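You operate a simulated robot arm through the tools that you are given. There is no shell and no other tool. Be economical: measure what you need, move in short steps, check, and stop when the job is done.

You are at the controls of a simulated robot arm. One attempt, no reset.

Task
Turn the rod end for end and dress the burr off it.
Fine: free it, lay it burr end to the drum, clamp it, run the dresser slide up, one turn of its hand wheel, slide back. It stays clamped.
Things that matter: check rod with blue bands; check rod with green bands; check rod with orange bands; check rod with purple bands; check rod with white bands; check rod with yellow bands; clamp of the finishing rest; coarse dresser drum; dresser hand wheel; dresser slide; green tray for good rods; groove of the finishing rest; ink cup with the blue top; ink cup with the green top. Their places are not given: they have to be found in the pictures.

It is judged by the outcome, as a careful person would: the job done as asked, and still so three seconds after it is handed in. It fails if anything else is knocked over, pushed out of place, dropped, spilled or broken.

Robot
A 6-joint arm with a two-finger parallel gripper, fixed in place. Base frame: the origin is at the foot of the arm, x ahead of it, y to its left, z up; the work surface is at about z = 920. Lengths are in mm, angles in rad, forces in N, time in s.
With the tool pointing down near the work surface it reaches from about 240 to 660 mm from the base axis. Its first joint turns from -1.152 to 1.152 rad. Payload 2.9 kg.
The tool frame sits at the grasp point between the pads (the TCP): z along the fingers, y along the line on which they close. The tips reach 30 mm beyond it. The gripper opens to 110 mm. The fingers are 20 mm wide and 10 mm thick; the gripper's body (48 by 112 mm) begins 55 mm behind the TCP.
Orientation is that of the tool frame in the base frame, as a unit quaternion [w, x, y, z]. With the fingers straight down and closing along the base's y, the tool's x points along the base's -x, its y along +y and its z along -z.

Tools
- The arm moves only by the tool play_rows. Its argument "increments" is a list of rows, each an object of numbers (a shift or turn left out is 0, a gripper value left out holds the last): "dx", "dy", "dz": the shift along the base's x, y, z in mm; "wx", "wy", "wz": the turn, a rotation vector about the base's x, y, z in rad; "jaw": the finger opening in mm, from 0 to 110. In form: [{"dx": .., "dy": .., "dz": .., "wx": .., "wy": .., "wz": .., "jaw": ..}, ...]. A call has 1 to 10 rows; each row shifts and turns the commanded pose from where the row before left it. Rows are played at 5 a second. More than 50 mm and 0.15 rad between two rows, or a gripper value outside its range, and nothing of the call is played. A pose out of reach is approached as far as the arm can. The call stops where the force on the tool passes 90 N (or 10 N more than at its start, if that is more) or the arm is blocked; 0.2 s more then pass. The fingers move at their own pace (about 108 mm/s each) and stop on an object; they squeeze with about 20 N. The grip force told is the motor's: it shows also when the fingers shut on nothing. Time passes only in rows, and 0.2 s behind the last, so rows that do not move let the fingers close. The reply holds the time, the measured pose of the TCP, the force on the tool along the base axes, the opening and the grip force, in the units named above and with some noise, with the torque about the TCP (base axes, N m) and any sound that the robot's microphone picked up.
- Cameras (640 x 400 px; columns grow to the right, rows downward): "scene" is fixed at [76.4, 427.1, 1402.2]; the picture's right is [-0.79, -0.62, 0.00], its down [-0.25, 0.31, -0.92] and it looks along [0.57, -0.72, -0.40] (base axes); focal length 264 px, centre (320, 200). "wrist" rides on the gripper at [72, 17, -103] in the tool frame; the picture's right is [-0.23, 0.97, 0.00], its down [-0.76, -0.18, -0.62] and it looks along [-0.61, -0.14, 0.78] (tool axes); focal length 222 px, centre (320, 200).
- capture(camera): a new picture of that camera. The clock stands still meanwhile.
- locate(camera, pixels): for up to 12 pixels [column, row] of the newest picture of that camera ("zoom" is the newest enlarged one), the place [x, y, z] in the base frame of the surface seen there, good to about 2 mm. The clock stands still meanwhile.
- enlarge(camera, box): a new picture of the part [left, top, right, bottom] of that camera's present view, enlarged. The clock stands still meanwhile.
- sign_off(): hands the job in; it is judged then, once.

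Work in short steps. Measure before you move; look again where a grasp or a placing could have gone wrong, and mend it. You have 80 turns and 38 pictures in all, those below and enlarged ones among them. Open the gripper and draw the arm clear of the work before you hand the job in, unless the task says otherwise; then end with one line.

The tools are called after "Call:" as name(argument=value, ...) on one line, values as JSON. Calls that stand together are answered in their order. play_rows: Moves the arm, as the interface text tells. Its arguments: {"type":"object","properties":{"increments":{"type":"array"}},"required":["increments"]} The other tools are called the same way: capture (camera) takes a picture; locate (camera, pixels) gives the place of the surface under pixels of a picture; enlarge (camera, box) takes an enlarged picture of a part of a camera's view; sign_off () hands the job in.

At the start:

```text
time: 0.0
eef_pos: [385.5, -44.3, 1290.6]
tcp_rot: [0.001, 0.0, 1.0, 0.0]
contact_force: [-0.7, -0.6, 0.3]
moment: [0.02, 0.01, 0.0]
width: 109.9
grasp_force: 0.0
```

scene: 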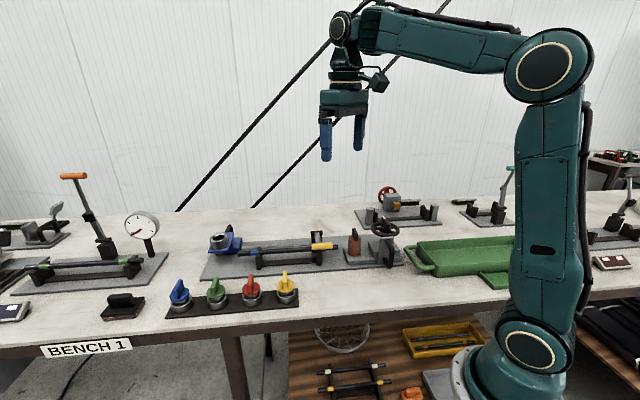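
wrist: 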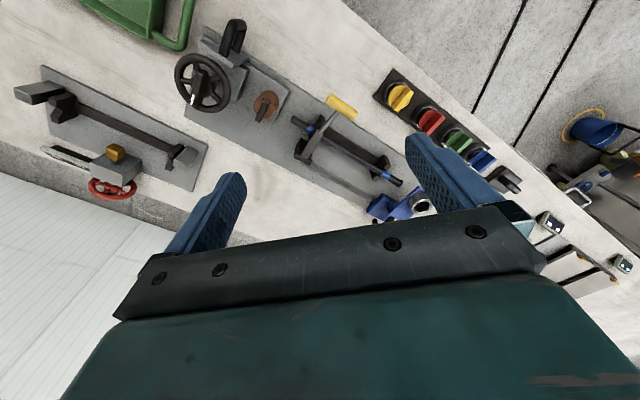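

The finishing rest appears around scene (270,250), with the blue-banded rod, a yellow clamp lever, a dresser slide and a hand wheel. I'll enlarge both views.

Call:
enlarge(camera="scene", box=[190, 200, 420, 320])

Call:
enlarge(camera="wrist", box=[160, 10, 450, 230])

```text
2.78 times, centred on (305, 260) of scene
```

zoom: 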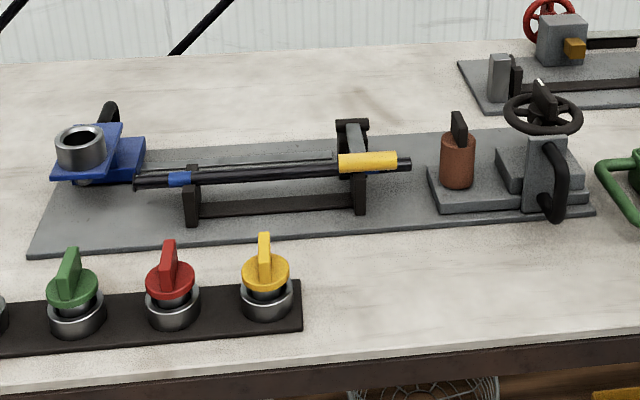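

```text
1.82 times, centred on (305, 120) of wrist
```

zoom: 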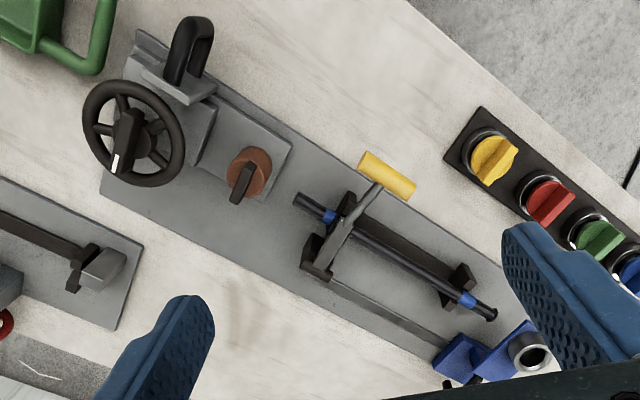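

The rod's lower-right end (wrist zoom 492,314) looks flared, which suggests the burr. I'll locate the key points in this zoom.

Call:
locate(camera="zoom", pixels=[[298, 199], [330, 216], [467, 299], [490, 314], [388, 175], [340, 225], [316, 255], [460, 280], [250, 170], [128, 135], [195, 45], [530, 350]])

Call:
enlarge(camera="wrist", box=[280, 80, 440, 220])

```text
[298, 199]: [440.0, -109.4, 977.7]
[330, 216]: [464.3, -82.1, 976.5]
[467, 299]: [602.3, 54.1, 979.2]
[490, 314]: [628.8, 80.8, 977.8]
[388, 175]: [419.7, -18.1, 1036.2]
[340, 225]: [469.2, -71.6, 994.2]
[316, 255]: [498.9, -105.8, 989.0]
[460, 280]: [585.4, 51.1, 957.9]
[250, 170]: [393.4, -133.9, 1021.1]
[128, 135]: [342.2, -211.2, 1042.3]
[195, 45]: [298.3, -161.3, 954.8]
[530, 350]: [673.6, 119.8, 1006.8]
```

```text
2.86 times, centred on (360, 150) of wrist
```

zoom: 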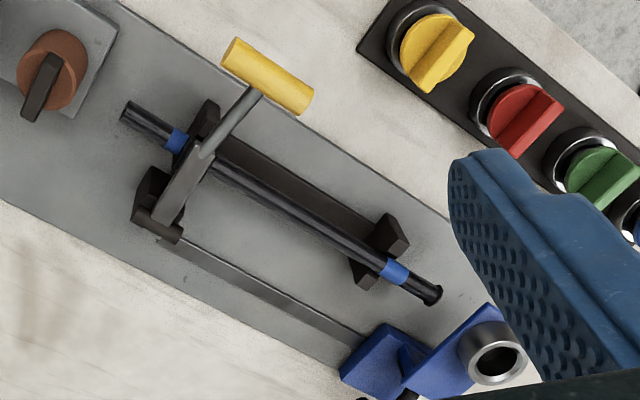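

The flare at zoom (435,295) confirms that the burr is on the far end, away from the drum. I'll measure the clamp, the V-blocks and the yellow handle more finely.

Call:
locate(camera="zoom", pixels=[[230, 58], [268, 75], [306, 102], [225, 128], [185, 185], [168, 228], [140, 205], [207, 115], [300, 218], [275, 170], [390, 235], [360, 275]])

Call:
enlarge(camera="wrist", box=[160, 10, 300, 130])

```text
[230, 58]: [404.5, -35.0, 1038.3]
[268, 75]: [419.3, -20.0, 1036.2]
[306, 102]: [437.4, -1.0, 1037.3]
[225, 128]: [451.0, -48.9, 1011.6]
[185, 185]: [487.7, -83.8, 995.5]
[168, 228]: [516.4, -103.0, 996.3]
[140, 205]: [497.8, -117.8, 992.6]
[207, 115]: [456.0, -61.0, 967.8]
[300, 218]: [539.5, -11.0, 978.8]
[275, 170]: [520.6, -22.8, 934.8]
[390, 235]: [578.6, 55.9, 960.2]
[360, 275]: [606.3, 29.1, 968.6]
```

```text
3.33 times, centred on (230, 70) of wrist
```

zoom: 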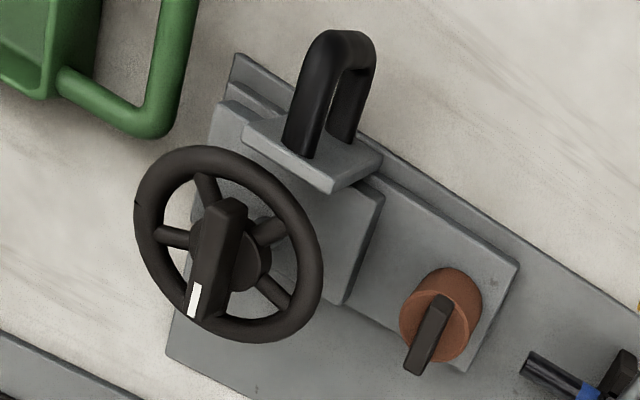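

The hand wheel (225,250), the bar with its white mark (195,300), the slide loop handle (330,90) and the drum (440,310) are all clear here. I'll locate these.

Call:
locate(camera="zoom", pixels=[[232, 205], [205, 312], [195, 298], [155, 180], [300, 320], [340, 36], [300, 150], [345, 135], [430, 305], [412, 370], [455, 275], [500, 265]])

Call:
enlarge(camera="scene", box=[335, 210, 415, 275])

```text
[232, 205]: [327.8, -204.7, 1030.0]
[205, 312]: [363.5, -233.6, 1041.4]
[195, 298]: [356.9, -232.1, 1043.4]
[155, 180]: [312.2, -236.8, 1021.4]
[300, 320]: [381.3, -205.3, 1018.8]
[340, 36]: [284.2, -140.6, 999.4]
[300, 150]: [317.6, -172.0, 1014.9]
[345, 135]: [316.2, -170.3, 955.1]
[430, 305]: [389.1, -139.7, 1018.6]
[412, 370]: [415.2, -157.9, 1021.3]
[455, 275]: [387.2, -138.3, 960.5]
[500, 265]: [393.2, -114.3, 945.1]
```

```text
6.15 times, centred on (375, 242) of scene
```

zoom: 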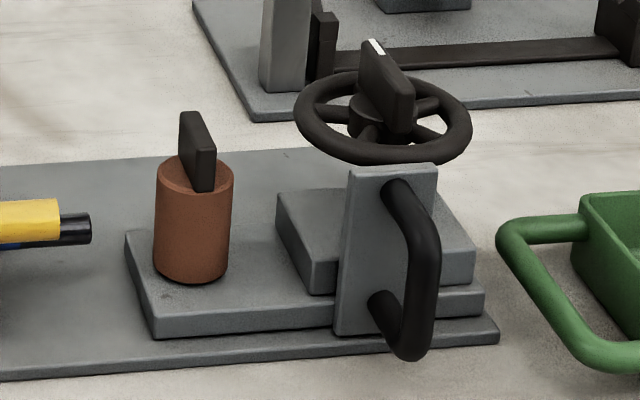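

Working in rod coordinates, the lever stem is at s≈283, p≈345, with its hinge axis parallel to the rod at p≈436. I'll yaw the hand -45° so the fingers close along the rod direction, and descend to a point above the stem.

Call:
play_rows(increments=[{"dx": 10, "dz": -30, "wz": -0.1309, "jaw": 60}, {"dx": 10, "dz": -30, "wz": -0.1309}, {"dx": 10, "dz": -30, "wz": -0.1309}, {"dx": 10, "dz": -30, "wz": -0.1309}, {"dx": 10, "dz": -30, "wz": -0.1309}, {"dx": 8.6, "dz": -30, "wz": -0.1309}, {"dy": 0.5, "dz": -15}, {}])

Call:
capture(camera="wrist")

```text
time: 1.8
eef_pos: [443.9, -46.5, 1096.6]
tcp_rot: [0.0, 0.383, 0.924, -0.001]
contact_force: [0.1, 0.2, -0.2]
moment: [0.04, -0.02, 0.0]
width: 59.9
grasp_force: 0.0
```

```text
30 pictures are left
```

wrist: 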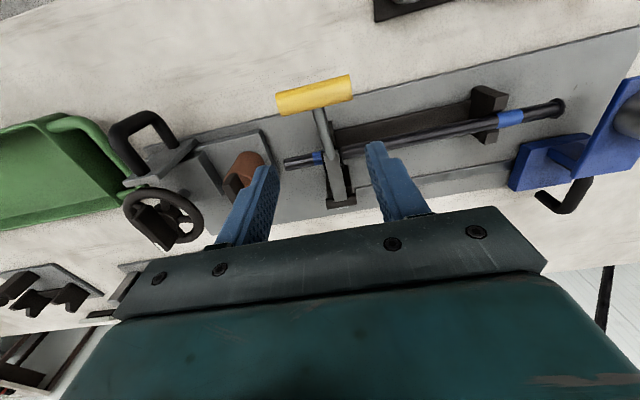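

The fingers straddle the stem (320,130). I'll refine the stem, handle and hinge positions from this closer view.

Call:
locate(camera="wrist", pixels=[[320, 116], [324, 132], [330, 152], [336, 172], [340, 200], [280, 104], [350, 86], [315, 95], [290, 161], [560, 106], [400, 140], [487, 92]])

```text
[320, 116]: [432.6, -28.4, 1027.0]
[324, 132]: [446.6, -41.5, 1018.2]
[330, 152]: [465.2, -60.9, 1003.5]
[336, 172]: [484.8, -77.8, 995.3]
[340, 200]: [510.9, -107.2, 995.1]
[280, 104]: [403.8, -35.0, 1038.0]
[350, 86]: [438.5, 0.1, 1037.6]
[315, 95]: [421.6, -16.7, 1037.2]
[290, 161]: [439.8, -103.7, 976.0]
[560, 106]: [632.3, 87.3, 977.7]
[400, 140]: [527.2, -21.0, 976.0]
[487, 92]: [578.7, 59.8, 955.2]
```

The stem is at s≈285.5, z≈1015 at p=345. I'll shift +4 mm in s, descend to z≈1012 and close.

Call:
play_rows(increments=[{"dx": 2.5, "dy": 3.5, "dz": -30}, {"dz": -30}, {"dz": -24}, {}, {"jaw": 0}, {}, {}, {}])

```text
time: 3.6
eef_pos: [445.6, -42.2, 1011.9]
tcp_rot: [-0.001, 0.383, 0.924, -0.001]
contact_force: [-8.8, -9.9, -3.0]
moment: [0.09, 0.08, 0.05]
width: 9.7
grasp_force: 44.8
```

The stem is gripped (9.7 mm). I'll swing it along the arc about the hinge, tilting the hand by half the lever's turn.

Call:
play_rows(increments=[{"dx": 3.01, "dy": -3.01, "dz": 12.53, "wx": 0.05, "wy": 0.05}, {"dx": 4.21, "dy": -4.21, "dz": 11.82, "wx": 0.05, "wy": 0.05}, {"dx": 5.33, "dy": -5.33, "dz": 10.87, "wx": 0.05, "wy": 0.05}, {}])

```text
time: 4.6
eef_pos: [455.9, -53.8, 1045.7]
tcp_rot: [-0.103, 0.38, 0.919, 0.038]
contact_force: [-30.9, 3.7, -2.5]
moment: [1.04, 0.96, 0.04]
width: 9.6
grasp_force: 44.8
```

The lever is following, and the moment shows it wants the hand to turn with it. I'll continue with a fuller tilt.

Call:
play_rows(increments=[{"wx": 0.06, "wy": 0.06, "dx": -0.5, "dy": 1.5}, {"dx": 6.0, "dy": -6.0, "dz": 9.7, "wx": 0.08, "wy": 0.08}, {"dx": 6.9, "dy": -6.9, "dz": 8.36, "wx": 0.08, "wy": 0.08}, {"dx": 7.7, "dy": -7.7, "dz": 6.85, "wx": 0.08, "wy": 0.08}, {}])

```text
time: 5.4
eef_pos: [454.2, -50.8, 1026.6]
tcp_rot: [-0.221, 0.409, 0.88, 0.102]
contact_force: [27.4, -3.7, -20.3]
moment: [0.98, 0.1, 0.63]
width: 10.5
grasp_force: 44.4
out of reach, approached as far as the arm can: row 2, 3, 4
stopped in row 4: the force on the tool passed its limit at 122 N (the readings are from after the stop); the commanded pose is now the measured one
```

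The tilt hit a reach limit and the call stopped. I'll look at both views before going on.

Call:
capture(camera="scene")

Call:
capture(camera="wrist")

```text
29 pictures are left
```

scene: 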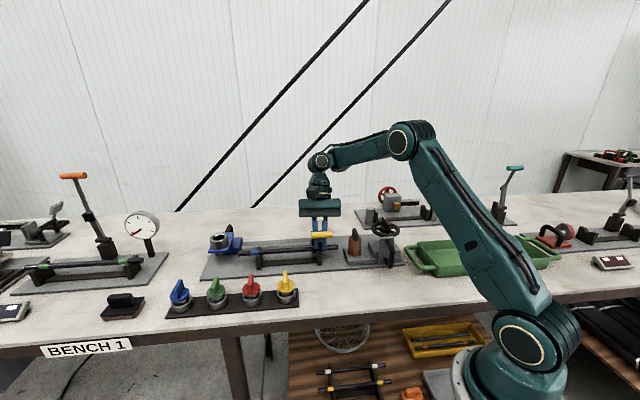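

```text
28 pictures are left
```

wrist: 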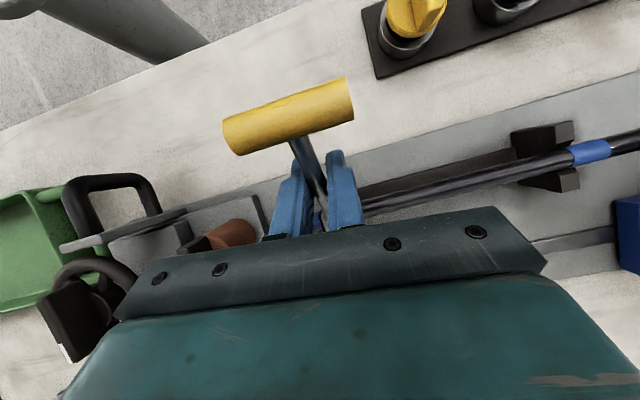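

Tilting outward is beyond the wrist's range, but the grip is still on the stem (305,190). I'll bring the hand back nearly vertical, then continue the arc without tilt and let the stem pivot in the pads.

Call:
play_rows(increments=[{"wx": -0.09, "wy": -0.083, "wz": 0.021}, {"wx": -0.09, "wy": -0.083, "wz": 0.021}, {"wx": -0.09, "wy": -0.083, "wz": 0.021}, {}, {"dx": 4.4, "dy": -4.4, "dz": 10.6}, {}])

```text
time: 6.8
eef_pos: [455.0, -51.7, 1039.4]
tcp_rot: [-0.059, 0.385, 0.921, 0.024]
contact_force: [-25.8, 38.5, 12.7]
moment: [0.85, 0.56, 0.26]
width: 9.5
grasp_force: 45.2
```

The grip radius is about 94 mm, so I was pulling inward. I'll follow the larger arc.

Call:
play_rows(increments=[{"dx": 0.6, "dy": -0.6, "dz": 11.4}, {"dx": 6.5, "dy": -6.5, "dz": 9.4}, {}])

```text
time: 7.6
eef_pos: [464.5, -62.9, 1059.5]
tcp_rot: [-0.055, 0.391, 0.919, 0.023]
contact_force: [19.2, 12.5, -26.2]
moment: [1.41, 0.55, 0.36]
width: 9.6
grasp_force: 45.0
```

The lever is now at about 49° and moving well. I'll continue up to about 62°.

Call:
play_rows(increments=[{"dx": 7.1, "dy": -7.1, "dz": 8.1}, {"dx": 5.6, "dy": -5.6, "dz": 5}, {}])

Call:
capture(camera="wrist")

```text
time: 8.4
eef_pos: [476.7, -71.4, 1072.5]
tcp_rot: [-0.057, 0.388, 0.92, 0.024]
contact_force: [0.5, 25.3, -15.9]
moment: [2.11, 0.87, 0.67]
width: 9.7
grasp_force: 45.0
```

```text
27 pictures are left
```

wrist: 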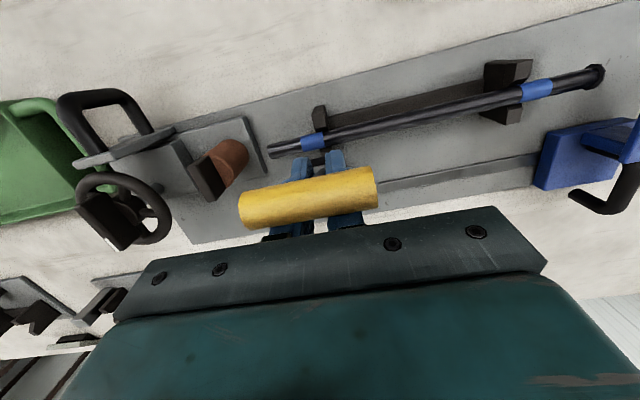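

The lever is at about 60° and the handle is nearly at the fingers. I'll open wide so the 48 mm handle fits between the fingers, and see whether the lever stays up.

Call:
play_rows(increments=[{"jaw": 85}, {}, {}, {}])

Call:
capture(camera="wrist")

```text
time: 9.4
eef_pos: [477.2, -76.1, 1072.9]
tcp_rot: [-0.056, 0.389, 0.919, 0.023]
contact_force: [1.0, 0.2, -0.1]
moment: [0.0, -0.01, -0.05]
width: 84.8
grasp_force: 0.1
```

```text
26 pictures are left
```

wrist: 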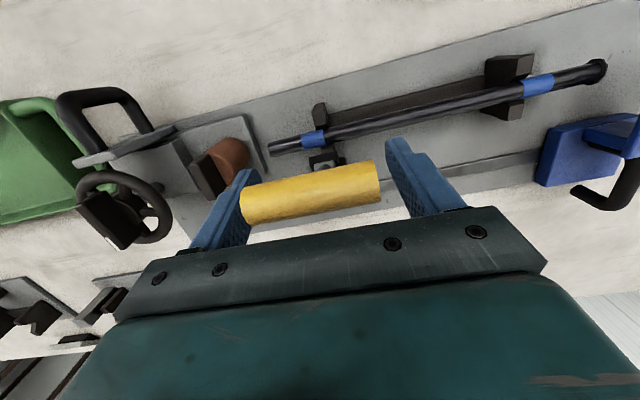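

The lever stays put. I'll locate the handle ends to check clearance before withdrawing.

Call:
locate(camera="wrist", pixels=[[246, 205], [312, 192], [376, 178], [240, 180], [400, 155], [330, 160]])

```text
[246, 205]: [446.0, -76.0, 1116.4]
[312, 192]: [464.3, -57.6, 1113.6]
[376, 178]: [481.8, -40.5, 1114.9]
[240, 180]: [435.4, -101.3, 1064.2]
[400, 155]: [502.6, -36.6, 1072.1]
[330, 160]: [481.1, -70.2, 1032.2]
```

There is enough clearance on both sides. I'll withdraw toward -p, close the fingers, then push the handle over in +p.

Call:
play_rows(increments=[{"dx": 2, "dy": 2, "dz": 8}, {"dx": -15, "dy": 15}, {"dx": -20, "dy": 20}, {"dx": -20, "dy": 20, "dz": 7}, {"jaw": 0}, {}, {}])

Call:
capture(camera="wrist")

```text
time: 11.0
eef_pos: [423.5, -19.2, 1087.9]
tcp_rot: [-0.055, 0.39, 0.919, 0.023]
contact_force: [0.3, -0.7, 0.4]
moment: [-0.02, -0.01, 0.01]
width: 0.0
grasp_force: 19.7
```

```text
25 pictures are left
```

wrist: 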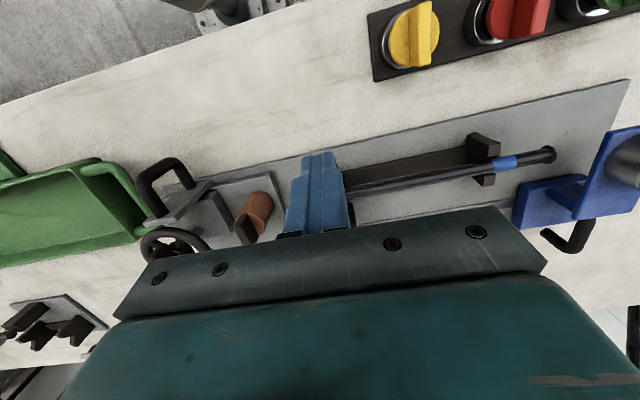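

The fingers are closed and on the -p side of the handle. I'll push in +p in steps, watching the forces.

Call:
play_rows(increments=[{"dx": 14, "dy": -14, "dz": 5}, {"dx": 14, "dy": -14, "dz": 5}, {"dx": 10, "dy": -10}, {"dx": 10, "dy": -10}, {"dx": 10, "dy": -10}, {"dx": 10, "dy": -10}, {"dx": 10, "dy": -10}, {}])

```text
time: 12.8
eef_pos: [501.8, -97.2, 1097.0]
tcp_rot: [-0.056, 0.391, 0.918, 0.023]
contact_force: [-0.1, -0.1, -0.6]
moment: [0.0, 0.04, 0.0]
width: 0.1
grasp_force: 19.8
```

Call:
play_rows(increments=[{"dx": 8, "dy": -8}, {"dx": 8, "dy": -8}, {"dx": 8, "dy": -8}, {"dx": 6, "dy": -6}, {}])

Call:
enlarge(camera="scene", box=[190, 170, 420, 320])

```text
time: 13.5
eef_pos: [509.7, -103.2, 1098.1]
tcp_rot: [-0.069, 0.377, 0.924, 0.017]
contact_force: [-22.3, 18.7, 13.2]
moment: [0.29, 0.9, 0.11]
width: 0.0
grasp_force: 19.7
stopped in row 3: the force on the tool passed its limit at 109 N (the readings are from after the stop); the commanded pose is now the measured one
```

```text
2.67 times, centred on (305, 245) of scene
```

zoom: 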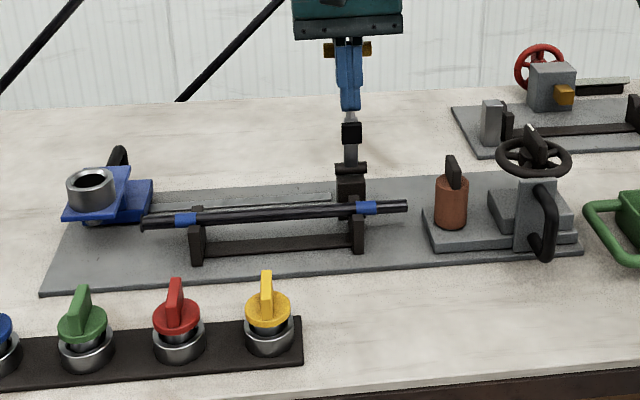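

The lever stands past vertical against its stop and the rod is free. I'll back off toward -p, rise, level the hand and start yawing to close across the rod.

Call:
play_rows(increments=[{"dx": -15, "dy": 15}, {"dx": -20, "dy": 20}, {"dz": 40, "wx": -0.042, "wy": -0.057, "wz": -0.005}, {"dz": 40, "wx": -0.042, "wy": -0.058, "wz": -0.006}, {"dx": 15, "dy": 8, "wz": -0.1309, "jaw": 60}, {"dx": 15, "dy": 8, "wz": -0.1309}, {"dx": 15, "dy": 8, "wz": -0.1309}, {"dx": 15, "dy": 8, "wz": -0.1309}, {"wz": -0.1309}, {"wz": -0.1309}])

```text
time: 15.7
eef_pos: [535.3, -39.7, 1177.8]
tcp_rot: [0.002, 0.71, 0.704, 0.002]
contact_force: [-0.6, -0.1, -0.1]
moment: [-0.02, -0.01, 0.02]
width: 60.0
grasp_force: 0.0
```

I'll finish the yaw to -135° above the rod middle and look.

Call:
play_rows(increments=[{"dx": -1, "dy": 8, "dz": -20, "wz": -0.1309}, {"dx": -1, "dy": 8, "dz": -20, "wz": -0.1309}, {"dy": 8, "dz": -20, "wz": -0.1309}, {"wz": -0.1309}, {"wz": -0.1309}, {"wz": -0.1309}, {}])

Call:
capture(camera="wrist")

```text
time: 17.3
eef_pos: [535.9, -15.8, 1116.8]
tcp_rot: [0.002, 0.926, 0.379, 0.001]
contact_force: [-1.1, -0.4, 0.8]
moment: [0.0, 0.0, -0.01]
width: 59.9
grasp_force: 0.1
```

```text
23 pictures are left
```

wrist: 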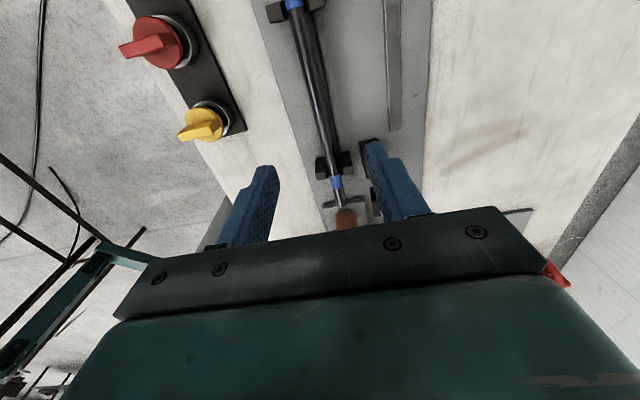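

The rod runs between the fingers from (295,0) to (337,185). I'll locate points along it to fix its line and height.

Call:
locate(camera="wrist", pixels=[[304, 30], [314, 75], [321, 110], [329, 148], [337, 183], [338, 205], [345, 160], [320, 166], [395, 60], [340, 100]])

```text
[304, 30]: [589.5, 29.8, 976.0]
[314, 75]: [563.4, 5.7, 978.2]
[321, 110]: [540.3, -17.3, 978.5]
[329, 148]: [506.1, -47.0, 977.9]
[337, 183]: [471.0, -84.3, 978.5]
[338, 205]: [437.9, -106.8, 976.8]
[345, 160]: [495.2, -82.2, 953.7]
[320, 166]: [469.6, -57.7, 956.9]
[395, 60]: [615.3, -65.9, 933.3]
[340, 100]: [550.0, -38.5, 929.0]
```

The rod axis is at p≈389, top z≈978, and the hand is centred over it. I'll descend to z≈980 and grip.

Call:
play_rows(increments=[{"dz": -35}, {"dz": -35}, {"dz": -35}, {"dz": -31}, {}, {"jaw": 0}, {}, {}, {}])

```text
time: 19.3
eef_pos: [535.6, -16.6, 981.7]
tcp_rot: [0.002, 0.925, 0.379, -0.002]
contact_force: [0.4, 0.0, -0.7]
moment: [0.0, 0.02, 0.01]
width: 14.2
grasp_force: 20.1
```

The rod is gripped (14.2 mm). I'll lift it 195 mm, clear above the upright lever, before turning.

Call:
play_rows(increments=[{"dz": 10}, {"dz": 25}, {"dz": 40}, {"dz": 40}, {"dz": 40}, {"dz": 40}, {}])

Call:
capture(camera="scene")

```text
time: 20.9
eef_pos: [532.3, -16.8, 1177.2]
tcp_rot: [0.001, 0.925, 0.38, 0.0]
contact_force: [-1.0, 0.0, -0.9]
moment: [0.0, 0.02, 0.0]
width: 14.1
grasp_force: 20.6
```

```text
22 pictures are left
```

scene: 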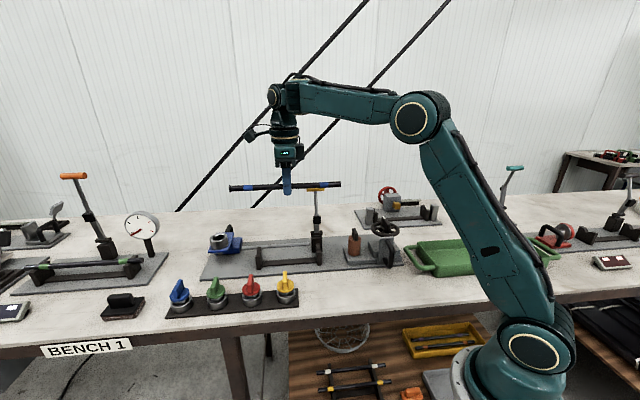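

The rod is held level. The lever handle (315,189) appears close to the rod's height in this view, so I'll check before turning.

Call:
locate(camera="scene", pixels=[[308, 189], [322, 189], [245, 187], [335, 184], [234, 187]])

```text
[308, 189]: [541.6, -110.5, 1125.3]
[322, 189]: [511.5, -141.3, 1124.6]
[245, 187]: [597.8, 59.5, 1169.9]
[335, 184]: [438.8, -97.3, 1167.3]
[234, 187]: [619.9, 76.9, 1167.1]
```

The handle top is about 1132 and the rod is at about 1165, so it is clear. I'll turn the rod by +180° in two calls.

Call:
play_rows(increments=[{"wz": 0.07}, {"wz": 0.1428}, {"wz": 0.1428}, {"wz": 0.1428}, {"wz": 0.1428}, {"wz": 0.1428}, {"wz": 0.1428}, {"wz": 0.1428}, {"wz": 0.1428}, {"wz": 0.1428}])

Call:
play_rows(increments=[{"wz": 0.1428}, {"wz": 0.1428}, {"wz": 0.1428}, {"wz": 0.1428}, {"wz": 0.1428}, {"wz": 0.1428}, {"wz": 0.1428}, {"wz": 0.1428}, {"wz": 0.1428}, {"wz": 0.1428}])

Call:
play_rows(increments=[{"wz": 0.1428}, {"wz": 0.1428}, {"wz": 0.0728}, {}, {}])

Call:
capture(camera="wrist")

```text
time: 23.1
eef_pos: [534.9, -16.8, 1176.4]
tcp_rot: [0.001, 0.482, 0.876, 0.001]
contact_force: [0.0, -0.5, -0.3]
moment: [-0.02, 0.02, -0.01]
width: 14.1
grasp_force: 20.2
```

```text
time: 25.3
eef_pos: [534.7, -15.6, 1177.2]
tcp_rot: [0.001, -0.21, 0.978, 0.002]
contact_force: [0.5, -0.1, 0.0]
moment: [0.01, 0.0, 0.01]
width: 14.3
grasp_force: 20.1
```

```text
time: 26.5
eef_pos: [534.8, -16.5, 1177.5]
tcp_rot: [0.001, -0.379, 0.925, 0.001]
contact_force: [-0.7, 0.4, -0.1]
moment: [0.02, 0.01, 0.02]
width: 14.2
grasp_force: 20.3
```

```text
21 pictures are left
```

wrist: 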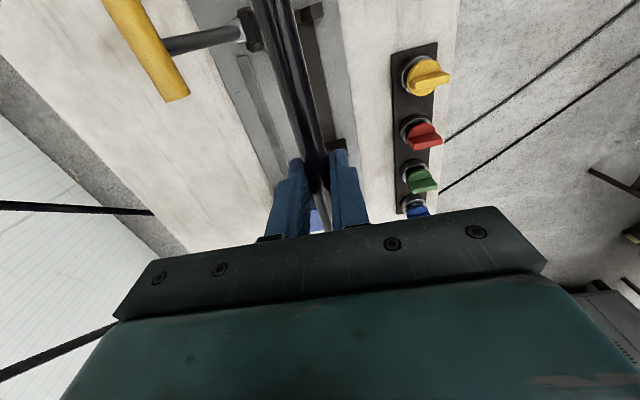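

The turn is complete and the rod is aligned. I'll lower it back to the grooves, slowly at the end.

Call:
play_rows(increments=[{"dz": -40}, {"dz": -40}, {"dz": -40}, {"dz": -35}, {"dz": -20}, {"dz": -10}, {"dz": -6}, {"dz": -3}, {}])

```text
time: 28.5
eef_pos: [535.2, -16.1, 981.7]
tcp_rot: [0.0, -0.38, 0.925, 0.002]
contact_force: [1.2, -0.1, 2.4]
moment: [-0.19, 0.15, 0.16]
width: 14.2
grasp_force: 19.7
```

Light contact is felt at the original height. I'll open the fingers and rise straight up, then look.

Call:
play_rows(increments=[{"dz": -0.5}, {"jaw": 30}, {"jaw": 60}, {}, {"dz": 30}, {"dz": 40}, {"dz": 40}, {"dz": 40}, {}])

Call:
capture(camera="wrist")

```text
time: 30.5
eef_pos: [533.9, -18.3, 1131.8]
tcp_rot: [0.0, -0.38, 0.925, 0.002]
contact_force: [-0.4, 0.0, -0.4]
moment: [-0.02, 0.0, -0.02]
width: 60.0
grasp_force: 0.0
```

```text
20 pictures are left
```

wrist: 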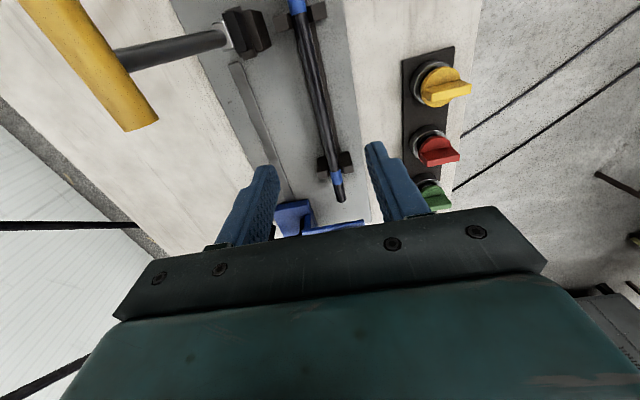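

The rod is seated in both V-blocks, with its plain end (340,198) now away from the drum. Next I'll rise, yaw back to -45° and go over the lever to its +p side, with a 20 mm finger gap to straddle the stem.

Call:
play_rows(increments=[{"dz": 35, "wz": -0.1309}, {"dz": 35, "wz": -0.1309, "jaw": 22}, {"wz": -0.1309}, {"wz": -0.1309}, {"wz": -0.1309}, {"dx": 3, "dy": -19, "wz": -0.1309}, {"dx": 3, "dy": -19, "wz": -0.1309}, {"dx": 3, "dy": -19, "wz": -0.1309}, {"dx": 3, "dy": -19, "wz": -0.1309}, {"dx": 3, "dy": -19, "wz": -0.1309}])

Call:
play_rows(increments=[{"dx": 3, "dy": -19, "wz": -0.1309}, {"dx": 3, "dy": -20, "wz": -0.1309}, {}, {}])

Call:
capture(camera="wrist")

Call:
enlarge(camera="scene", box=[190, 140, 420, 290])

```text
time: 32.7
eef_pos: [548.5, -111.9, 1201.8]
tcp_rot: [0.002, 0.264, 0.965, 0.002]
contact_force: [0.3, -0.4, -0.6]
moment: [0.0, 0.0, 0.01]
width: 22.0
grasp_force: 0.2
```

```text
time: 33.7
eef_pos: [555.7, -150.1, 1200.4]
tcp_rot: [0.0, 0.387, 0.922, 0.001]
contact_force: [0.2, -0.5, 0.7]
moment: [0.03, 0.0, 0.0]
width: 22.0
grasp_force: 0.0
```

```text
19 pictures are left
```

wrist: 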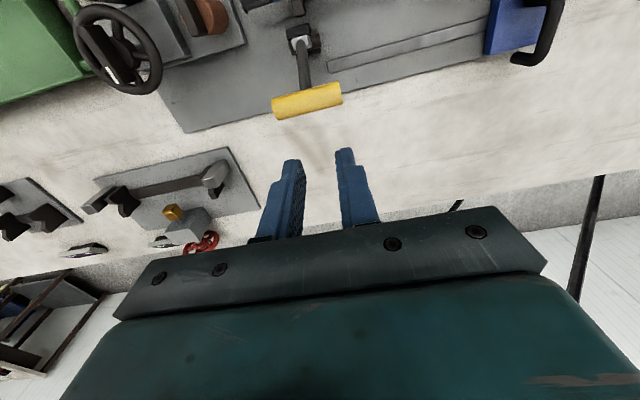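

```text
2.67 times, centred on (305, 215) of scene
```

zoom: 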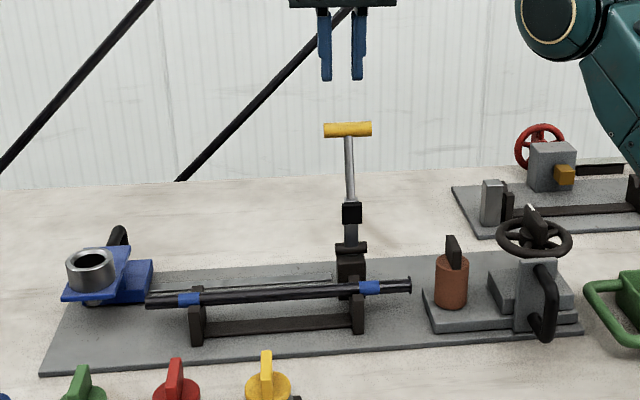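

The burr (zoom 410,285) now faces the drum. I'll check where the handle is relative to the fingers.

Call:
locate(camera="wrist", pixels=[[276, 108], [307, 100], [339, 95], [303, 65], [311, 112]])

```text
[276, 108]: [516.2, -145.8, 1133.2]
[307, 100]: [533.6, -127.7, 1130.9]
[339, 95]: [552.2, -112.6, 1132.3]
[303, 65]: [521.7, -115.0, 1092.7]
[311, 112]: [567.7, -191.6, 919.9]
```

I'm aligned with s≈287. I'll descend to z≈1105 behind the handle and sweep it toward -p.

Call:
play_rows(increments=[{"dz": -45}, {"dz": -50}, {}, {"dx": -8, "dy": 8}, {"dx": -8, "dy": 8}, {"dx": -8, "dy": 8}, {"dx": -8, "dy": 8}, {"dx": -8, "dy": 8}, {"dx": -8, "dy": 8}, {}])

```text
time: 35.9
eef_pos: [508.4, -103.1, 1106.4]
tcp_rot: [0.001, 0.386, 0.923, 0.002]
contact_force: [0.1, 0.4, 0.1]
moment: [-0.01, 0.02, 0.0]
width: 22.0
grasp_force: 0.1
```

Call:
play_rows(increments=[{"dx": -8, "dy": 8, "dz": -2}, {"dx": -8, "dy": 8, "dz": -3}, {"dx": -8, "dy": 8, "dz": -4}, {"dx": -8, "dy": 8, "dz": -5}, {"dx": -8, "dy": 8, "dz": -6}, {"dx": -6, "dy": 6, "dz": -6}, {}])

Call:
capture(camera="wrist")

```text
time: 37.5
eef_pos: [460.9, -54.5, 1081.2]
tcp_rot: [0.001, 0.385, 0.923, 0.001]
contact_force: [-0.5, -0.3, -0.6]
moment: [-0.01, -0.02, -0.02]
width: 21.9
grasp_force: 0.1
```

```text
17 pictures are left
```

wrist: 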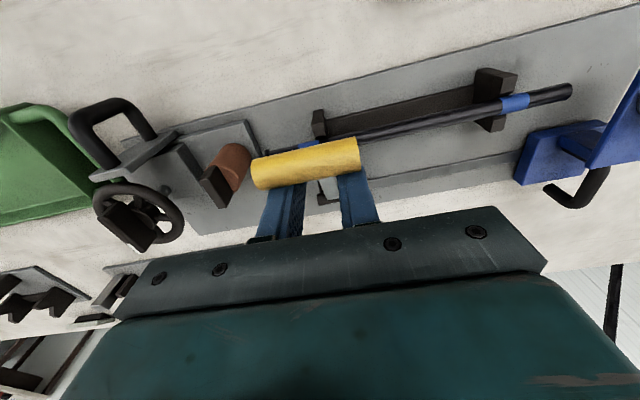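

The lever is down to about 48°. I'll rise, come over the handle's top and press it down along its arc.

Call:
play_rows(increments=[{"dz": 30}, {"dz": 32}, {"dx": -17, "dy": 17}, {}, {"dx": -4, "dy": 4, "dz": -15}, {"dx": -4, "dy": 4, "dz": -14}, {"dx": -8, "dy": 8, "dz": -16}, {"dx": -6, "dy": 6, "dz": -17}, {}])

```text
time: 39.5
eef_pos: [422.2, -15.5, 1079.6]
tcp_rot: [0.001, 0.386, 0.923, 0.001]
contact_force: [0.2, 0.0, -0.1]
moment: [-0.01, 0.0, 0.01]
width: 22.0
grasp_force: 0.0
```

Call:
capture(camera="wrist")

```text
16 pictures are left
```

wrist: 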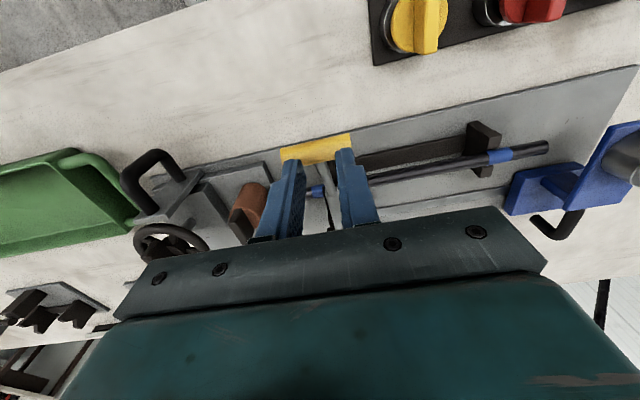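

The handle (315,148) is just at the fingertips. I'll measure its height, then press further.

Call:
locate(camera="wrist", pixels=[[290, 152], [315, 147], [346, 140]])

Call:
play_rows(increments=[{"dx": -3, "dy": 3, "dz": -6}, {"dz": -5}, {"dz": -4}, {"dz": -3}, {"dz": -3}, {}])

```text
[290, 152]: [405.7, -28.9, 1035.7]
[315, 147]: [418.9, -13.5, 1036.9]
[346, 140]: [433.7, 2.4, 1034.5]
```

```text
time: 40.9
eef_pos: [419.3, -13.0, 1065.4]
tcp_rot: [0.006, 0.385, 0.923, 0.003]
contact_force: [-17.3, 17.0, 63.8]
moment: [-0.37, 0.91, -0.46]
width: 22.6
grasp_force: 0.8
```

The handle sits at its original closed height and carries about 64 N, so the clamp is shut. I'll rise and go to the dresser handle.

Call:
play_rows(increments=[{"dz": 20}, {"dz": 45}, {"dz": 45, "jaw": 50}, {"dx": -30, "dy": -30}, {"dx": -30, "dy": -30}, {"dx": -30, "dy": -30}, {"dx": -20, "dy": -25}, {}])

Call:
capture(camera="wrist")

Call:
enlarge(camera="scene", box=[190, 190, 420, 320])

```text
time: 42.7
eef_pos: [309.7, -130.3, 1168.6]
tcp_rot: [0.002, 0.386, 0.922, 0.002]
contact_force: [-0.2, -0.7, 0.0]
moment: [0.01, 0.01, -0.02]
width: 50.0
grasp_force: 0.0
```

```text
15 pictures are left
```

wrist: 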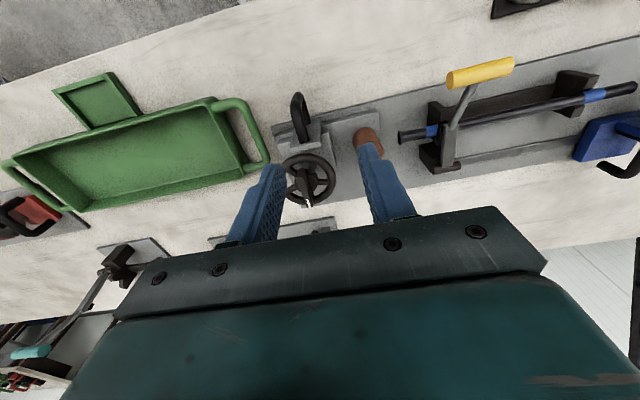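

```text
2.78 times, centred on (305, 255) of scene
```

zoom: 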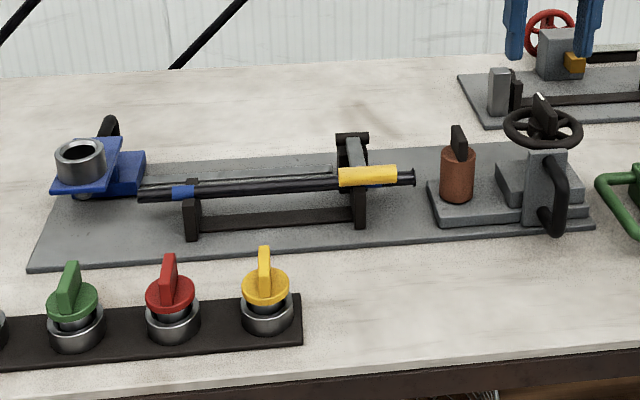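

The clamp is shut with the burr end at the drum. The tray's green handle (250,130) sits close behind the slide handle (298,115), so I'll measure both.

Call:
locate(camera="wrist", pixels=[[297, 95], [301, 112], [306, 130], [293, 106], [230, 103], [262, 150], [309, 175], [307, 200], [312, 158], [290, 170], [332, 182], [370, 135]])

Call:
enlarge(camera="wrist", box=[230, 70, 400, 220])

```text
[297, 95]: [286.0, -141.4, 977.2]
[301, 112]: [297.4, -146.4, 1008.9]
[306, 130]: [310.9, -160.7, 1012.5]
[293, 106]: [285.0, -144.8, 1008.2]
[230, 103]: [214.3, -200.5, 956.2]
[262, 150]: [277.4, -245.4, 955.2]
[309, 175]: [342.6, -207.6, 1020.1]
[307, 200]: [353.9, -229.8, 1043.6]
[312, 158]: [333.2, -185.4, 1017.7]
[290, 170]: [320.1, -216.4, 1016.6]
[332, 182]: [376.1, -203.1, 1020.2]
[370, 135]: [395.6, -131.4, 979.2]
```

```text
2.67 times, centred on (315, 145) of wrist
```

zoom: 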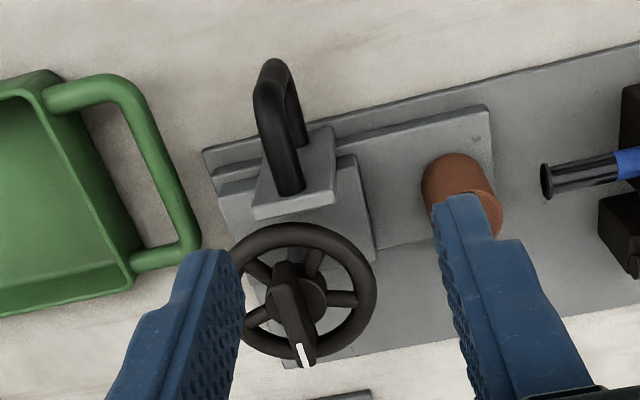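

The slide handle's top arm is at s≈104, p≈302–335, top z≈1010, and the tray handle is well behind it at s≈10–22. I'll straddle the arm with a 40 mm opening and grip at z≈1000.

Call:
play_rows(increments=[{"dx": -7, "dy": -9, "dz": -35, "jaw": 44}, {"dx": -6.4, "dy": -9.9, "dz": -35}, {"dz": -35}, {"dz": -33}, {}])

Call:
enlarge(camera="wrist", box=[160, 60, 480, 260])

```text
time: 43.9
eef_pos: [296.0, -148.5, 1029.8]
tcp_rot: [0.002, 0.387, 0.922, 0.002]
contact_force: [-0.1, 0.0, 0.3]
moment: [0.0, 0.01, 0.0]
width: 43.9
grasp_force: 0.1
```

```text
2.00 times, centred on (320, 160) of wrist
```

zoom: 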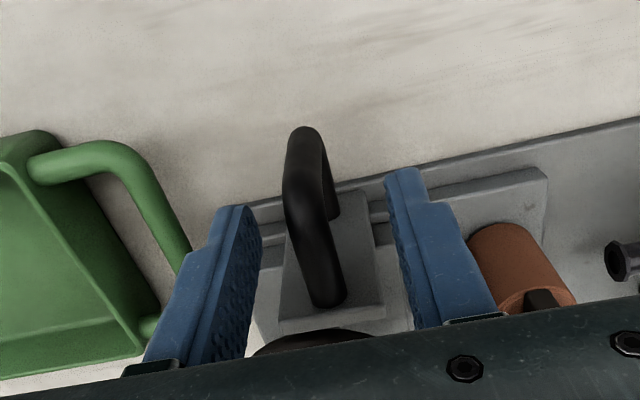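

The fingers straddle the handle nicely. I'll descend 30 mm and close.

Call:
play_rows(increments=[{"dz": -15}, {"dz": -15}, {}, {"jaw": 0}, {}, {}])

```text
time: 45.3
eef_pos: [294.6, -148.1, 1000.8]
tcp_rot: [0.0, 0.387, 0.922, 0.001]
contact_force: [-6.8, -9.1, -5.1]
moment: [-0.69, 0.67, 0.33]
width: 13.7
grasp_force: 45.2
```

Gripped (13.7 mm). I'll run the slide up along +s in small steps, watching the force.

Call:
play_rows(increments=[{"dx": 3.5, "dy": 3.5}, {"dx": 3.5, "dy": 3.5}, {"dx": 3.5, "dy": 3.5}, {"dx": 3.5, "dy": 3.5}, {}])

```text
time: 46.5
eef_pos: [309.7, -133.0, 1001.5]
tcp_rot: [-0.001, 0.386, 0.922, 0.002]
contact_force: [-8.1, -4.4, -22.4]
moment: [-0.86, 0.28, 0.28]
width: 13.9
grasp_force: 45.1
```

The slide moves freely (about 20 mm so far). I'll continue in small steps toward contact.

Call:
play_rows(increments=[{"dx": 2.8, "dy": 2.8}, {"dx": 2.1, "dy": 2.1}, {"dx": 1.4, "dy": 1.4}, {}])

Call:
enlarge(camera="scene", box=[300, 190, 420, 280])

```text
time: 47.5
eef_pos: [315.6, -127.7, 1001.9]
tcp_rot: [-0.002, 0.387, 0.922, 0.001]
contact_force: [-15.6, -10.4, -26.0]
moment: [-0.34, 0.53, 0.25]
width: 13.8
grasp_force: 44.5
```

```text
4.44 times, centred on (360, 235) of scene
```

zoom: 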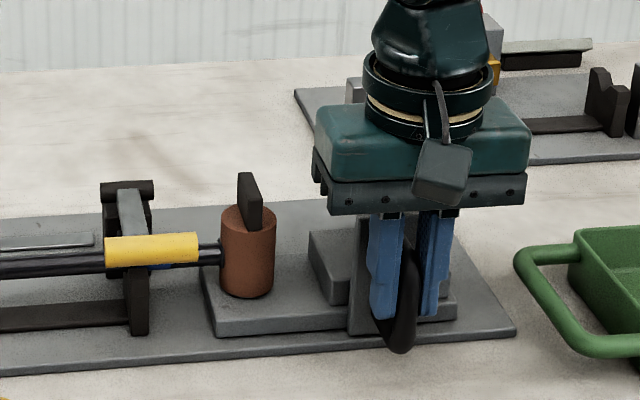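

The drum looks all but touching the burr end (zoom 222,255). I'll creep forward until a firm contact shows.

Call:
play_rows(increments=[{"dx": 1.4, "dy": 1.4}, {"dx": 1.4, "dy": 1.4}, {}])

```text
time: 48.3
eef_pos: [317.8, -124.6, 1000.3]
tcp_rot: [0.0, 0.386, 0.922, 0.001]
contact_force: [-25.2, -14.0, -4.0]
moment: [-0.06, 0.74, 0.46]
width: 14.1
grasp_force: 44.9
```

Call:
play_rows(increments=[{"dx": 1.4, "dy": 1.4}, {"dx": 1.4, "dy": 1.4}, {}])

Call:
enlarge(camera="scene", box=[310, 210, 390, 270])

```text
time: 49.1
eef_pos: [318.1, -125.1, 1001.4]
tcp_rot: [-0.002, 0.392, 0.92, -0.002]
contact_force: [-43.1, -33.2, 6.2]
moment: [0.2, -0.02, 0.33]
width: 14.0
grasp_force: 44.8
```

```text
6.67 times, centred on (350, 240) of scene
```

zoom: 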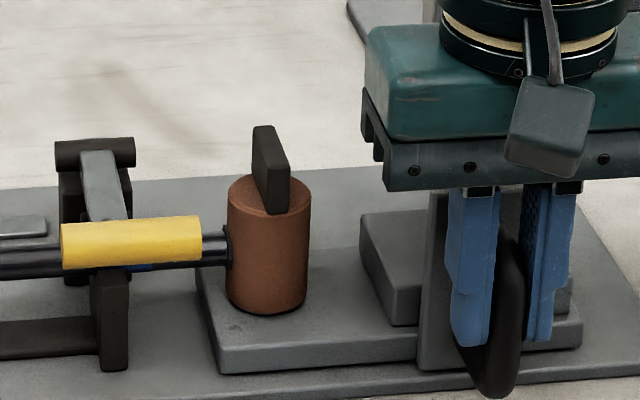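

The slide has stopped with the force rising to about 54 N, and the drum is against the burr. I'll ease the command off, release, rise and view the wheel.

Call:
play_rows(increments=[{"dx": -1.8, "dy": -1.8}, {"jaw": 44}, {}, {"dz": 40}, {"dz": 45}, {"dz": 35}, {"dx": 0, "dy": -35}, {"dx": 5, "dy": -25}, {}])

Call:
enlarge(camera="wrist", box=[200, 50, 440, 220])

```text
time: 51.1
eef_pos: [326.8, -182.9, 1121.9]
tcp_rot: [0.001, 0.386, 0.923, 0.001]
contact_force: [0.0, -0.4, 0.1]
moment: [0.03, -0.02, 0.0]
width: 43.9
grasp_force: 0.1
```

```text
2.35 times, centred on (320, 135) of wrist
```

zoom: 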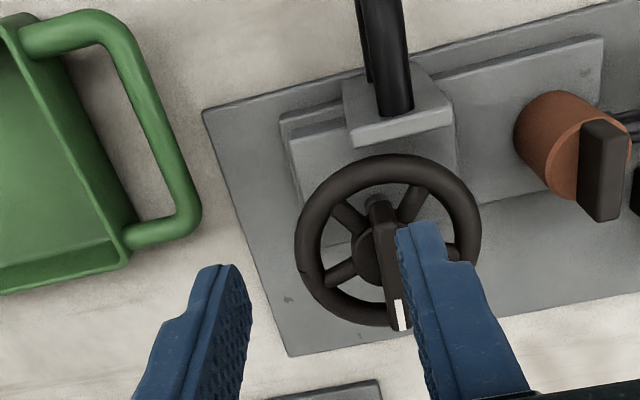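

The wheel and bar are clear. I'll fit the wheel centre from rim points and locate the bar.

Call:
locate(camera="zoom", pixels=[[388, 166], [313, 225], [310, 270], [350, 310], [468, 225], [430, 180], [340, 183], [380, 200], [386, 240], [398, 320], [390, 290], [367, 245]])

```text
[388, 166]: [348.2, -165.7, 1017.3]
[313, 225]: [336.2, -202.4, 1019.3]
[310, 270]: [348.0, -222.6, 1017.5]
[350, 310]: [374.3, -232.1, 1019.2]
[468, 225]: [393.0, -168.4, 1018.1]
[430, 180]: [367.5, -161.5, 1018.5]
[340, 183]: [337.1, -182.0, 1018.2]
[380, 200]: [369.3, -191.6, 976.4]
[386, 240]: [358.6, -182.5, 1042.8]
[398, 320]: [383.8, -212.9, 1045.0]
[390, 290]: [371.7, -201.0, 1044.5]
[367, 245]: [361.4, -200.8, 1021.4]
```

The wheel centre is about (369,-196.3), with rim z≈1018 and bar top z≈1044, running about along p. I'll position over it and lower to z≈1057, keeping the tips clear of the spokes, then grip.

Call:
play_rows(increments=[{"dx": 21, "dy": -6.4}, {"dx": 21.2, "dy": -7}, {"dz": -35}, {"dz": -20}, {"dz": -10}, {}, {"jaw": 0}, {}, {}])

Call:
enlarge(camera="scene", box=[330, 180, 430, 260])

```text
time: 53.1
eef_pos: [368.8, -197.2, 1057.4]
tcp_rot: [0.002, 0.385, 0.923, 0.002]
contact_force: [7.1, 7.3, -6.9]
moment: [-0.89, -0.98, 0.02]
width: 9.4
grasp_force: 44.9
```

```text
5.00 times, centred on (380, 220) of scene
```

zoom: 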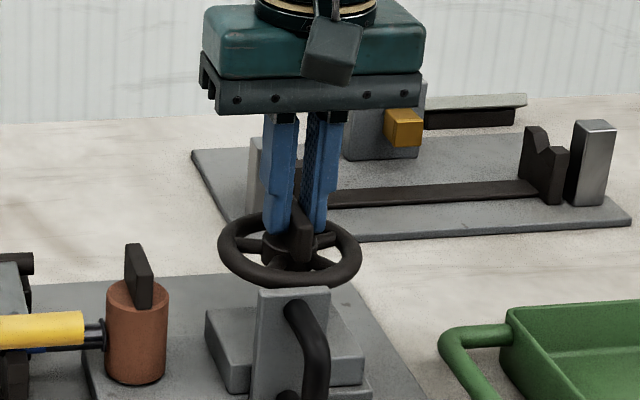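

The bar is gripped (9.4 mm). I'll begin turning clockwise and check that it follows.

Call:
play_rows(increments=[{"wz": -0.1}, {"wz": -0.14}, {"wz": -0.14}, {"wz": -0.14}, {}])

```text
time: 54.3
eef_pos: [367.6, -197.2, 1057.8]
tcp_rot: [0.002, 0.611, 0.791, 0.001]
contact_force: [6.4, 4.0, 1.0]
moment: [1.42, 0.32, 0.02]
width: 9.8
grasp_force: 45.0
```

It turns easily. I'll continue.

Call:
play_rows(increments=[{"wz": -0.14}, {"wz": -0.14}, {"wz": -0.14}, {"wz": -0.14}, {"wz": -0.14}, {"wz": -0.14}, {"wz": -0.14}, {"wz": -0.14}, {"wz": -0.14}, {"wz": -0.14}])

Call:
play_rows(increments=[{"wz": -0.14}, {"wz": -0.14}, {"wz": -0.14}, {"wz": -0.14}, {"wz": -0.14}, {"wz": -0.14}, {"wz": -0.14}, {"wz": -0.14}, {"wz": -0.1016}, {}])

```text
time: 56.5
eef_pos: [369.7, -198.7, 1057.5]
tcp_rot: [0.005, 0.978, 0.21, 0.002]
contact_force: [18.0, -25.6, -2.3]
moment: [-0.57, 0.77, 0.09]
width: 9.7
grasp_force: 45.4
```

```text
time: 58.1
eef_pos: [348.3, -223.9, 1058.3]
tcp_rot: [-0.007, 0.975, -0.222, -0.017]
contact_force: [21.8, 38.5, 3.5]
moment: [1.03, 0.09, -0.07]
width: 9.3
grasp_force: 45.2
out of reach, approached as far as the arm can: row 6, 7, 8
stopped in row 8: the force on the tool passed its limit at 119 N (the readings are from after the stop); the commanded pose is now the measured one
```

The wrist hit its turn limit at about -205° yaw and the arm swung aside, drawing the slide back about 33 mm. The wheel has done about 160°, nearly all of it at the rod. I'll release, rise and unwind the hand by +180°.

Call:
play_rows(increments=[{"jaw": 44}, {}, {}, {"dz": 25}, {"dz": 25, "wx": -0.021, "wy": -0.03}, {"wz": 0.1428}, {"wz": 0.1428}, {"wz": 0.1428}, {"wz": 0.1428}, {"wz": 0.1428}])

Call:
play_rows(increments=[{"wz": 0.1428}, {"wz": 0.1428}, {"wz": 0.1428}, {"wz": 0.1428}, {"wz": 0.1428}, {"wz": 0.1428}, {"wz": 0.1428}, {"wz": 0.1428}, {"wz": 0.1428}, {"wz": 0.1428}])

Call:
play_rows(increments=[{"wz": 0.1428}, {"wz": 0.1428}, {"wz": 0.1428}, {"wz": 0.1428}, {"wz": 0.1428}, {"wz": 0.1428}, {"wz": 0.1428}, {}])

Call:
enlarge(camera="wrist", box=[180, 40, 460, 230])

```text
time: 60.4
eef_pos: [344.5, -230.3, 1109.8]
tcp_rot: [0.004, 0.992, 0.126, 0.001]
contact_force: [0.1, 0.3, -0.3]
moment: [-0.01, 0.03, 0.01]
width: 43.8
grasp_force: 0.1
```

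```text
time: 62.5
eef_pos: [345.2, -229.7, 1107.8]
tcp_rot: [0.003, 0.667, 0.745, 0.003]
contact_force: [-1.0, 0.4, -0.3]
moment: [-0.01, -0.01, 0.02]
width: 43.8
grasp_force: 0.1
```

```text
time: 64.3
eef_pos: [345.5, -229.0, 1109.4]
tcp_rot: [0.0, 0.23, 0.973, 0.004]
contact_force: [-0.5, -0.2, 0.1]
moment: [0.01, 0.0, 0.03]
width: 44.0
grasp_force: 0.0
```

```text
2.11 times, centred on (320, 135) of wrist
```

zoom: 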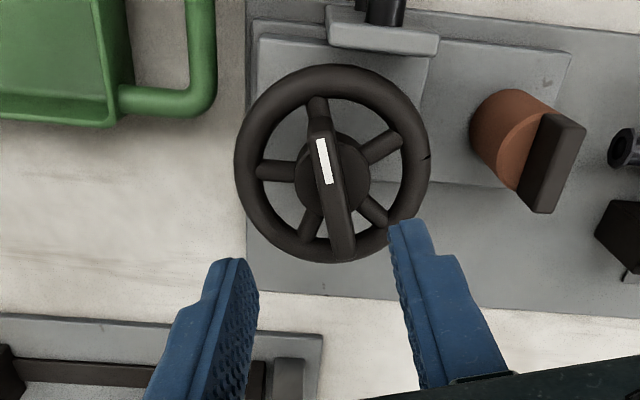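

The white mark has swung to the other side as expected, and the slide has come back. I'll locate the bar ends and rim.

Call:
locate(camera="zoom", pixels=[[319, 145], [328, 180], [342, 245], [338, 73], [240, 165], [420, 165], [335, 254], [265, 105], [405, 105], [275, 235]])

```text
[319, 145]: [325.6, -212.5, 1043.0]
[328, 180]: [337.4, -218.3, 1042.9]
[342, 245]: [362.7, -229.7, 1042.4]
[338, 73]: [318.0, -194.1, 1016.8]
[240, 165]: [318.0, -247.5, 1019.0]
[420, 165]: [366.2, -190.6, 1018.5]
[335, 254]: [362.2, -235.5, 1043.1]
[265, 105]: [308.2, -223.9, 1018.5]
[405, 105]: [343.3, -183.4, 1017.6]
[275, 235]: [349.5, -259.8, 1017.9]
```

The wheel centre is now about (344.3,-221.3) and the bar direction of -25° matches the hand's yaw. I'll lower, grip, and push the slide up along +s through the bar.

Call:
play_rows(increments=[{"dx": -1.2, "dy": 7.7, "dz": -10}, {"dz": -22}, {"dz": -20}, {}, {"jaw": 0}, {}, {}, {}])

Call:
play_rows(increments=[{"dx": 3.5, "dy": 3.5}, {"dx": 4.2, "dy": 4.2}, {"dx": 4.2, "dy": 4.2}, {"dx": 3.5, "dy": 3.5}, {"dx": 3.5, "dy": 3.5}, {}])

```text
time: 66.2
eef_pos: [344.0, -222.5, 1058.4]
tcp_rot: [0.001, 0.23, 0.973, 0.003]
contact_force: [0.7, -1.6, -7.3]
moment: [-0.71, -0.6, 0.0]
width: 9.9
grasp_force: 45.2
```

```text
time: 67.5
eef_pos: [364.1, -202.9, 1056.8]
tcp_rot: [0.001, 0.229, 0.973, 0.003]
contact_force: [-8.1, -4.9, 5.2]
moment: [0.16, 1.56, 0.0]
width: 9.8
grasp_force: 45.3
```

The slide follows. I'll creep to firm contact.

Call:
play_rows(increments=[{"dx": 1.8, "dy": 1.8}, {"dx": 1.4, "dy": 1.4}, {"dx": 1.4, "dy": 1.4}, {"dx": 1, "dy": 1}, {}])

```text
time: 68.8
eef_pos: [369.2, -197.3, 1057.6]
tcp_rot: [0.0, 0.231, 0.973, 0.003]
contact_force: [-6.7, -6.7, 5.5]
moment: [0.11, 1.56, 0.0]
width: 10.0
grasp_force: 45.0
```

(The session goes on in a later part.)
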